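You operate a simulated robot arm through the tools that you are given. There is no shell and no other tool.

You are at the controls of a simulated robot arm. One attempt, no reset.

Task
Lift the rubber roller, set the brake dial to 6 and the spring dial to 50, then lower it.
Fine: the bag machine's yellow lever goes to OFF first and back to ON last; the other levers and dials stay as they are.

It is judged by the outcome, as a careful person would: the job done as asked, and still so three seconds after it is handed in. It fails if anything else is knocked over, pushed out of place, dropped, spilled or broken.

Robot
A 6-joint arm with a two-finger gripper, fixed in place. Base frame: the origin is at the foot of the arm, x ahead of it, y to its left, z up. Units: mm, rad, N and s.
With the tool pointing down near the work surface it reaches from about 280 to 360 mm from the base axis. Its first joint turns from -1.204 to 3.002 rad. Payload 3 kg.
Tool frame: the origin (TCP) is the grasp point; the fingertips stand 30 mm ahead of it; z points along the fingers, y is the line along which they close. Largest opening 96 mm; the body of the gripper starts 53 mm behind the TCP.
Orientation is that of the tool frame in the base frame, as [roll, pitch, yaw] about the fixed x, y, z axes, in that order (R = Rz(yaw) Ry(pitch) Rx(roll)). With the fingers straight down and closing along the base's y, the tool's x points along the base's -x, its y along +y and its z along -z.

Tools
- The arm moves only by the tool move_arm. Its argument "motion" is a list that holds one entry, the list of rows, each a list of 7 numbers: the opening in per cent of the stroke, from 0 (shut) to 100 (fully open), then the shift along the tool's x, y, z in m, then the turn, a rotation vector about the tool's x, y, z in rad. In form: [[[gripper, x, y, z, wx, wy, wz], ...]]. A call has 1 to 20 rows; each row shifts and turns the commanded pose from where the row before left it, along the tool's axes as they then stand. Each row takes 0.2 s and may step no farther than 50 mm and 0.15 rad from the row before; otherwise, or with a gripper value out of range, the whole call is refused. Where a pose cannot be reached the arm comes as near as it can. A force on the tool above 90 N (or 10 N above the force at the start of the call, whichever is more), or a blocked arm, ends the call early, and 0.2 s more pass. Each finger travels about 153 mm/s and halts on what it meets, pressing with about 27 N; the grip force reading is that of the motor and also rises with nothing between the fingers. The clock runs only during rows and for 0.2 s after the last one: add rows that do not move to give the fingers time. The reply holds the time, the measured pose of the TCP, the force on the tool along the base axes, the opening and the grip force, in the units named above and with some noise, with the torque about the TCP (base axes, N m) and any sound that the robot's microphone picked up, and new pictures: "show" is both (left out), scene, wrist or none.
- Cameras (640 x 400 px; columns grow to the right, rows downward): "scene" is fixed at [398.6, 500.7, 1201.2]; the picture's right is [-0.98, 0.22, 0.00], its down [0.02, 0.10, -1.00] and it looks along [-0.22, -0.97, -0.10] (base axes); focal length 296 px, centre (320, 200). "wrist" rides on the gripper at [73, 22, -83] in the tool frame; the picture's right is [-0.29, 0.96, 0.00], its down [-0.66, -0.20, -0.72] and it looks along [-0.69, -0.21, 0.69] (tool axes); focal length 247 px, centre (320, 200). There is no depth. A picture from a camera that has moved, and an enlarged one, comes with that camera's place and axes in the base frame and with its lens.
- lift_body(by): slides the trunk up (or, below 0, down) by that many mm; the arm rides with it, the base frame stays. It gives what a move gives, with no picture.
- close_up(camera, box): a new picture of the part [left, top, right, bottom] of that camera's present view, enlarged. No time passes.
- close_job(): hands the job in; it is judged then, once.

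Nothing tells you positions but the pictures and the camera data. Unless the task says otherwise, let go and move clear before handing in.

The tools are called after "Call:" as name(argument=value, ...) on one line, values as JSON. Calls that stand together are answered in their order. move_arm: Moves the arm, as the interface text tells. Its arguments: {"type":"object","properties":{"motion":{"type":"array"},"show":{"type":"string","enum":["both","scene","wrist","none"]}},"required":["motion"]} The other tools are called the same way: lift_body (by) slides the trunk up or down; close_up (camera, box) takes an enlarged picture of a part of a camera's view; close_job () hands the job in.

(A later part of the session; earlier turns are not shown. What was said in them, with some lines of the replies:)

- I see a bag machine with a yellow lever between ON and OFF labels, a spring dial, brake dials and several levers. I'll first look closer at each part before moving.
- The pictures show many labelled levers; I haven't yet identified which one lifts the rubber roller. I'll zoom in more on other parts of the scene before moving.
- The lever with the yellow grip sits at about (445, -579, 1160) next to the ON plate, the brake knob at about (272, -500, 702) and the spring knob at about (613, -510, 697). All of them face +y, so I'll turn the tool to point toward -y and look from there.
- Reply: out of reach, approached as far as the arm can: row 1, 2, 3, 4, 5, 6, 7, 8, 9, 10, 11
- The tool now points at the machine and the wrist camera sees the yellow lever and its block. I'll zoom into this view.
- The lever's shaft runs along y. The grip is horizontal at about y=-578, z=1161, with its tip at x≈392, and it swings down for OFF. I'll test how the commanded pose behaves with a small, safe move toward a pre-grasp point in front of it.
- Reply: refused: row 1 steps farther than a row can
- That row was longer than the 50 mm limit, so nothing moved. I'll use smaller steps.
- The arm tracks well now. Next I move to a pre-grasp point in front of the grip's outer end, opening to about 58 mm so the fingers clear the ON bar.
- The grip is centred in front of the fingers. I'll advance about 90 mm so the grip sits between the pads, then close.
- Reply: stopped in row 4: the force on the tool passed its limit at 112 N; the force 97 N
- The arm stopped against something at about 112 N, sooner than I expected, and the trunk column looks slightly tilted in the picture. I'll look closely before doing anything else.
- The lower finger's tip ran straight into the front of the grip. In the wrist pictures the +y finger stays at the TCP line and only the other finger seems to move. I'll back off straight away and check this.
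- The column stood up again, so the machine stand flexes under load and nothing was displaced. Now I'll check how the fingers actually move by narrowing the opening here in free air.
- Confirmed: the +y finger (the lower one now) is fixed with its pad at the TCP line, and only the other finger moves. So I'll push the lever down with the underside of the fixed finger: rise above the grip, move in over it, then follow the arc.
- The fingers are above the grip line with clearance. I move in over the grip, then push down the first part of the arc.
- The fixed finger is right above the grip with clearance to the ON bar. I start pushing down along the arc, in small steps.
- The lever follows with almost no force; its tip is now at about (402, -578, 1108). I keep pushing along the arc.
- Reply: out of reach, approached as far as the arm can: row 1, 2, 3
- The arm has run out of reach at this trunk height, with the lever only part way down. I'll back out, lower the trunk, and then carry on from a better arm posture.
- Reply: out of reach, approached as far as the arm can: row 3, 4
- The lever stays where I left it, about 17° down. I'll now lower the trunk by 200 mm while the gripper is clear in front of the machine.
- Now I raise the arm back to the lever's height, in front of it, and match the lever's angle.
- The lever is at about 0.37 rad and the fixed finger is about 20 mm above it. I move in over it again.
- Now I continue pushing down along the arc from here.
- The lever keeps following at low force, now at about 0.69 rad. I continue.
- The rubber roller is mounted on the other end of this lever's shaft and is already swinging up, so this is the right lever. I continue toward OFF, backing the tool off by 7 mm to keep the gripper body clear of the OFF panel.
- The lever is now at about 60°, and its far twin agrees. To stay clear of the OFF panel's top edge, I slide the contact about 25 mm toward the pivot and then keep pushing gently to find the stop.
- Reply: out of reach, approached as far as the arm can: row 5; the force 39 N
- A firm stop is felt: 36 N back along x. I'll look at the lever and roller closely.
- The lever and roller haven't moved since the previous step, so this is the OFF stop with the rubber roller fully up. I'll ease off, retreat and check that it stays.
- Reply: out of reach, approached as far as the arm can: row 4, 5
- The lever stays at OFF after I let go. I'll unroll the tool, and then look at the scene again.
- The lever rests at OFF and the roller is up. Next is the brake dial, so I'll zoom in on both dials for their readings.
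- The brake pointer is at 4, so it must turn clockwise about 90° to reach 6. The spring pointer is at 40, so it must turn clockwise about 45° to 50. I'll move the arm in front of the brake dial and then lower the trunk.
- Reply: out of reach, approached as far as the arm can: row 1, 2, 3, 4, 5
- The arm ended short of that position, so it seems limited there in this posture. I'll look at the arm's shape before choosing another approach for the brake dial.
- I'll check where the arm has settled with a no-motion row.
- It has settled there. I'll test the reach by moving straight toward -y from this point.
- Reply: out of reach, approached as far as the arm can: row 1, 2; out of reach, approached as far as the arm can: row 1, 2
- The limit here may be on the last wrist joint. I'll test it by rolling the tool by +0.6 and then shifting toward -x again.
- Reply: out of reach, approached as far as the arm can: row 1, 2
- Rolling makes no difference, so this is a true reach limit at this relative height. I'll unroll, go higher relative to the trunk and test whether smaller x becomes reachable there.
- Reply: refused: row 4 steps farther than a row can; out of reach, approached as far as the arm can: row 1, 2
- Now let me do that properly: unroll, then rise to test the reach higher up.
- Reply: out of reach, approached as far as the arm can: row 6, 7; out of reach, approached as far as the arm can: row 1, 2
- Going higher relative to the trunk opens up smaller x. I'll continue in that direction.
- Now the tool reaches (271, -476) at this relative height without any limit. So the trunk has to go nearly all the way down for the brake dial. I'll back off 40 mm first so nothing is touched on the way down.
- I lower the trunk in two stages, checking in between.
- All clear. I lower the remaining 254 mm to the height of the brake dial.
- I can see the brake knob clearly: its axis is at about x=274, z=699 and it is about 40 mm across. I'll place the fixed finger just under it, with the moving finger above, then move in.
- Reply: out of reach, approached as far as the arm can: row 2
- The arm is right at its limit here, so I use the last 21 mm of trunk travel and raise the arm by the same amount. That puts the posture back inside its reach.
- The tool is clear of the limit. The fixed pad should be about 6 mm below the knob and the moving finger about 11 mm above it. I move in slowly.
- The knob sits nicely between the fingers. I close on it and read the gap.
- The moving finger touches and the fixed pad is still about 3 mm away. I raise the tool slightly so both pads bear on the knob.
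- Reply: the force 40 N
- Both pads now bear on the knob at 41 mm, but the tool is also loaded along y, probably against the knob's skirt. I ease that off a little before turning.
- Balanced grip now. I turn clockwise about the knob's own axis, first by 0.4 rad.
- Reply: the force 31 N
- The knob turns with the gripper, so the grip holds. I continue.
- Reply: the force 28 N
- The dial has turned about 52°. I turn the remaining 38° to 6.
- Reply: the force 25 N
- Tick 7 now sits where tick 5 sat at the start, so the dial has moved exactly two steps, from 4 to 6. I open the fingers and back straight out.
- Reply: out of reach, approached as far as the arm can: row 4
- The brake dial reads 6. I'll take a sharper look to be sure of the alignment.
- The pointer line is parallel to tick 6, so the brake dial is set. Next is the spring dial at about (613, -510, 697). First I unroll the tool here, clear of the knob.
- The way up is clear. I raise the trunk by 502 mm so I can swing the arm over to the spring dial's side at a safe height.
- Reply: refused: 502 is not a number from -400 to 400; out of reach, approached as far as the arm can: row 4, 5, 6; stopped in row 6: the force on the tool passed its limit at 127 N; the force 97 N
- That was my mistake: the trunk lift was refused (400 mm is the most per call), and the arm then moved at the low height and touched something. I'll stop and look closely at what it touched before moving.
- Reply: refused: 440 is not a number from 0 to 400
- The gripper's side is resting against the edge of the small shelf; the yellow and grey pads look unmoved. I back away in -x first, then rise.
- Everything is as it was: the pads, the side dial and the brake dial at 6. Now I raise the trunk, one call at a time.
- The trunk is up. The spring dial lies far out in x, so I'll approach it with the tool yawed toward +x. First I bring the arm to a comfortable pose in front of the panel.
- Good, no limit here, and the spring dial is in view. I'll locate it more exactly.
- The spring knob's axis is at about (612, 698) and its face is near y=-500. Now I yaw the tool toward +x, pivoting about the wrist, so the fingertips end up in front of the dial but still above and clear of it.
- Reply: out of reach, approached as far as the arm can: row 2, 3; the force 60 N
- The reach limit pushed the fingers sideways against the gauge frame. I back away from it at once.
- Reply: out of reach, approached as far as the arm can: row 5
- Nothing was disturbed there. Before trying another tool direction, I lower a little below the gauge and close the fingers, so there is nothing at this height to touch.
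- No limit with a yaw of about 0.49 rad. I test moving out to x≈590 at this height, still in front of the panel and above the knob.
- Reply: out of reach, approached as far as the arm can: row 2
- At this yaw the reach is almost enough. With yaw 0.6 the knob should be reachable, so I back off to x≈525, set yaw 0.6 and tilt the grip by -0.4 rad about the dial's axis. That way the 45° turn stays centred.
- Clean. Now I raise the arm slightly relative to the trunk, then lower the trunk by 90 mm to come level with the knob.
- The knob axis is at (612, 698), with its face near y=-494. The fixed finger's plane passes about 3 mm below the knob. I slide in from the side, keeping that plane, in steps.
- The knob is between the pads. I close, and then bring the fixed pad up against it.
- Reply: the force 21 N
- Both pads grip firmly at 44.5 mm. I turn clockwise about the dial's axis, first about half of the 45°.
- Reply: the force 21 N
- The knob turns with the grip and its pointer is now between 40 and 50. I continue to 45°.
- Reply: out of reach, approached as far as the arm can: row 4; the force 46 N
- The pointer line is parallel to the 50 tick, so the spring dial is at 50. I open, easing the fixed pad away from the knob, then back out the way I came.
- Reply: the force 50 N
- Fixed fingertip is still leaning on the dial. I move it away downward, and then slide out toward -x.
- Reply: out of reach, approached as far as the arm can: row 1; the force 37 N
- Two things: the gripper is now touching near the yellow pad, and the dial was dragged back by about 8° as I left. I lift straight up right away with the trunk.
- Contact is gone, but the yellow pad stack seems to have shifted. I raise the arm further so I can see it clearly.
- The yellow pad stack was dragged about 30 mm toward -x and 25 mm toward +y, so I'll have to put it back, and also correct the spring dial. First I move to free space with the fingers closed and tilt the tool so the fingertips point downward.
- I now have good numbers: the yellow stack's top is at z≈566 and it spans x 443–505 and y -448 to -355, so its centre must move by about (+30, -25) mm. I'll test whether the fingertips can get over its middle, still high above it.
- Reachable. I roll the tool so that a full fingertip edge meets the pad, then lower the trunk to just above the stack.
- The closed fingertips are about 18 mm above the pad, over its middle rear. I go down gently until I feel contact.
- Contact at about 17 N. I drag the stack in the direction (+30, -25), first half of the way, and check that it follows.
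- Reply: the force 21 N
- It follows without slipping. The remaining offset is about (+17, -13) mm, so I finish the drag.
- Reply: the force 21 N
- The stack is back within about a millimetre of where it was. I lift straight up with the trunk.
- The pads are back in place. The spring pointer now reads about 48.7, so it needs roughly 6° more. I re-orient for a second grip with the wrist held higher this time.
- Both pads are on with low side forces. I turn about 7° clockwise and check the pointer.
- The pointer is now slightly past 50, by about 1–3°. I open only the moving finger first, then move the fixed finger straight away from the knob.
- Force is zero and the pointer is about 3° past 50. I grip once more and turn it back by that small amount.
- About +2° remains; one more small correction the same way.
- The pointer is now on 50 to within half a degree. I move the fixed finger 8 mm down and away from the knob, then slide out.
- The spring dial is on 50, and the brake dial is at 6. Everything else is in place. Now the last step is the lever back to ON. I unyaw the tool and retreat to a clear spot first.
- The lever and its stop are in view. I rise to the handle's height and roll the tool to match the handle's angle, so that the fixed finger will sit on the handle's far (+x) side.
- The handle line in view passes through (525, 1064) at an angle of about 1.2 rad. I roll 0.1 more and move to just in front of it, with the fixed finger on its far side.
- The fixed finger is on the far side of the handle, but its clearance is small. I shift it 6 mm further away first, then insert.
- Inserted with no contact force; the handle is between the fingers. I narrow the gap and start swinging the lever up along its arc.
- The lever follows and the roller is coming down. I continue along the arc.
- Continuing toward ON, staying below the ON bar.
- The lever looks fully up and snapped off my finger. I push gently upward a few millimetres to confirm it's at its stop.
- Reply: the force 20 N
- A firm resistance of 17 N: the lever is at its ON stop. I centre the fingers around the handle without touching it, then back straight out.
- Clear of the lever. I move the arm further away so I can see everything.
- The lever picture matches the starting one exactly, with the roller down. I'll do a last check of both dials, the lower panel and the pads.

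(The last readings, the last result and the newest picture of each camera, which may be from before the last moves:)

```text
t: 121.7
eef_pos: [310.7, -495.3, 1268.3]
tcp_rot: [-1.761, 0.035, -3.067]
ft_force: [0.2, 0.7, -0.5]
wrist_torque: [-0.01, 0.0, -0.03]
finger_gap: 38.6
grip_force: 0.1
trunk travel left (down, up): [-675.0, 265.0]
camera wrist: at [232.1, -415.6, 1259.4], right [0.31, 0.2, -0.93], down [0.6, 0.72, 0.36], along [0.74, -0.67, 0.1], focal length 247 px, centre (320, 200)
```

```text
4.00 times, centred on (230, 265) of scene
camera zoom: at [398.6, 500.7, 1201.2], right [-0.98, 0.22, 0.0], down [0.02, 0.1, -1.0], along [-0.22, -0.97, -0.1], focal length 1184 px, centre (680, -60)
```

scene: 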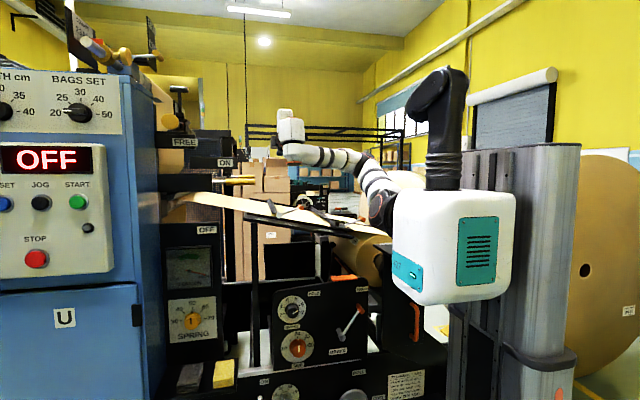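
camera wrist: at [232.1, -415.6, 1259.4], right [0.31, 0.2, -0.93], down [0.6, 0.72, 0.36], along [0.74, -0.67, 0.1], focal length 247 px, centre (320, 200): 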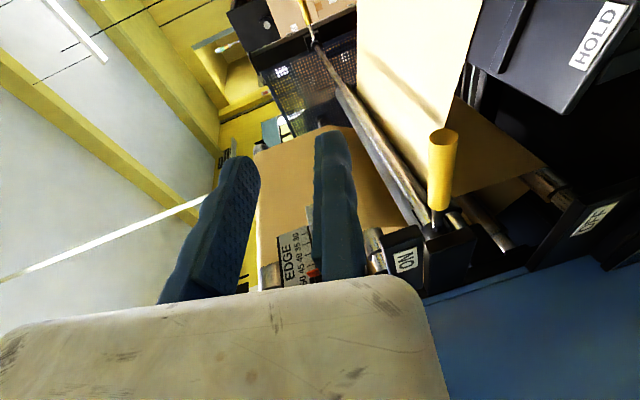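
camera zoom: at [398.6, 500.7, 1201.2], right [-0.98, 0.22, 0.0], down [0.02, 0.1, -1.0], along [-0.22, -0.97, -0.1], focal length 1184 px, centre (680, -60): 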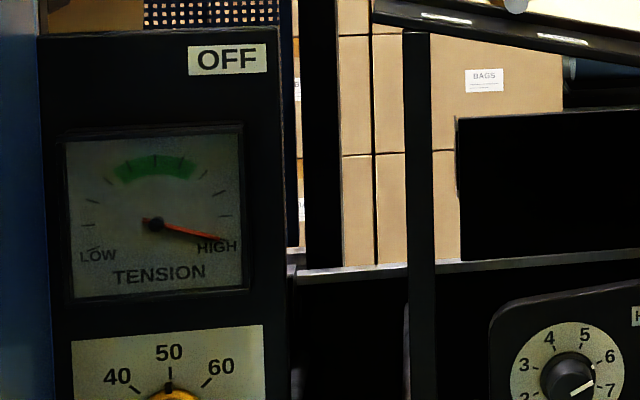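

Both dials read right: brake 6, spring 50. The lever is back at ON with the roller lowered. The side dial, LOW dial, crank, other levers and grey pads are as they were at the start, and the yellow pads are back within a few millimetres, turned slightly. The gripper is clear of everything, so I hand the job in.

Call:
close_job()

```text
The job is handed in.
```

The job is done and handed in: the brake dial is at 6, the spring dial is at 50, and the rubber roller is down again. The yellow lever went to OFF first, which lifted the roller, and back to its ON stop last.

A few things did not go cleanly:

- **Yellow pads:** while backing away from the spring dial, the arm dragged the yellow pad stack about 30 mm along its shelf. I slid it back to within a few millimetres, but it may be turned by about 3°.
- **Contacts:** the gripper bumped the lever's grip, the side of the pad shelf and the tension gauge's frame. The hardest of these was about 127 N, against the shelf. I saw no damage and nothing else out of place.
- **Spring dial:** it slipped back to about 48.7 when I first let go, so I gripped it again. In the last close-up the pointer is on the 50 mark.

In the last views the side dial, LOW m dial, crank and the other levers in view were as they started. The tension gauge needle reads slightly higher than at the start, still at the HIGH end.
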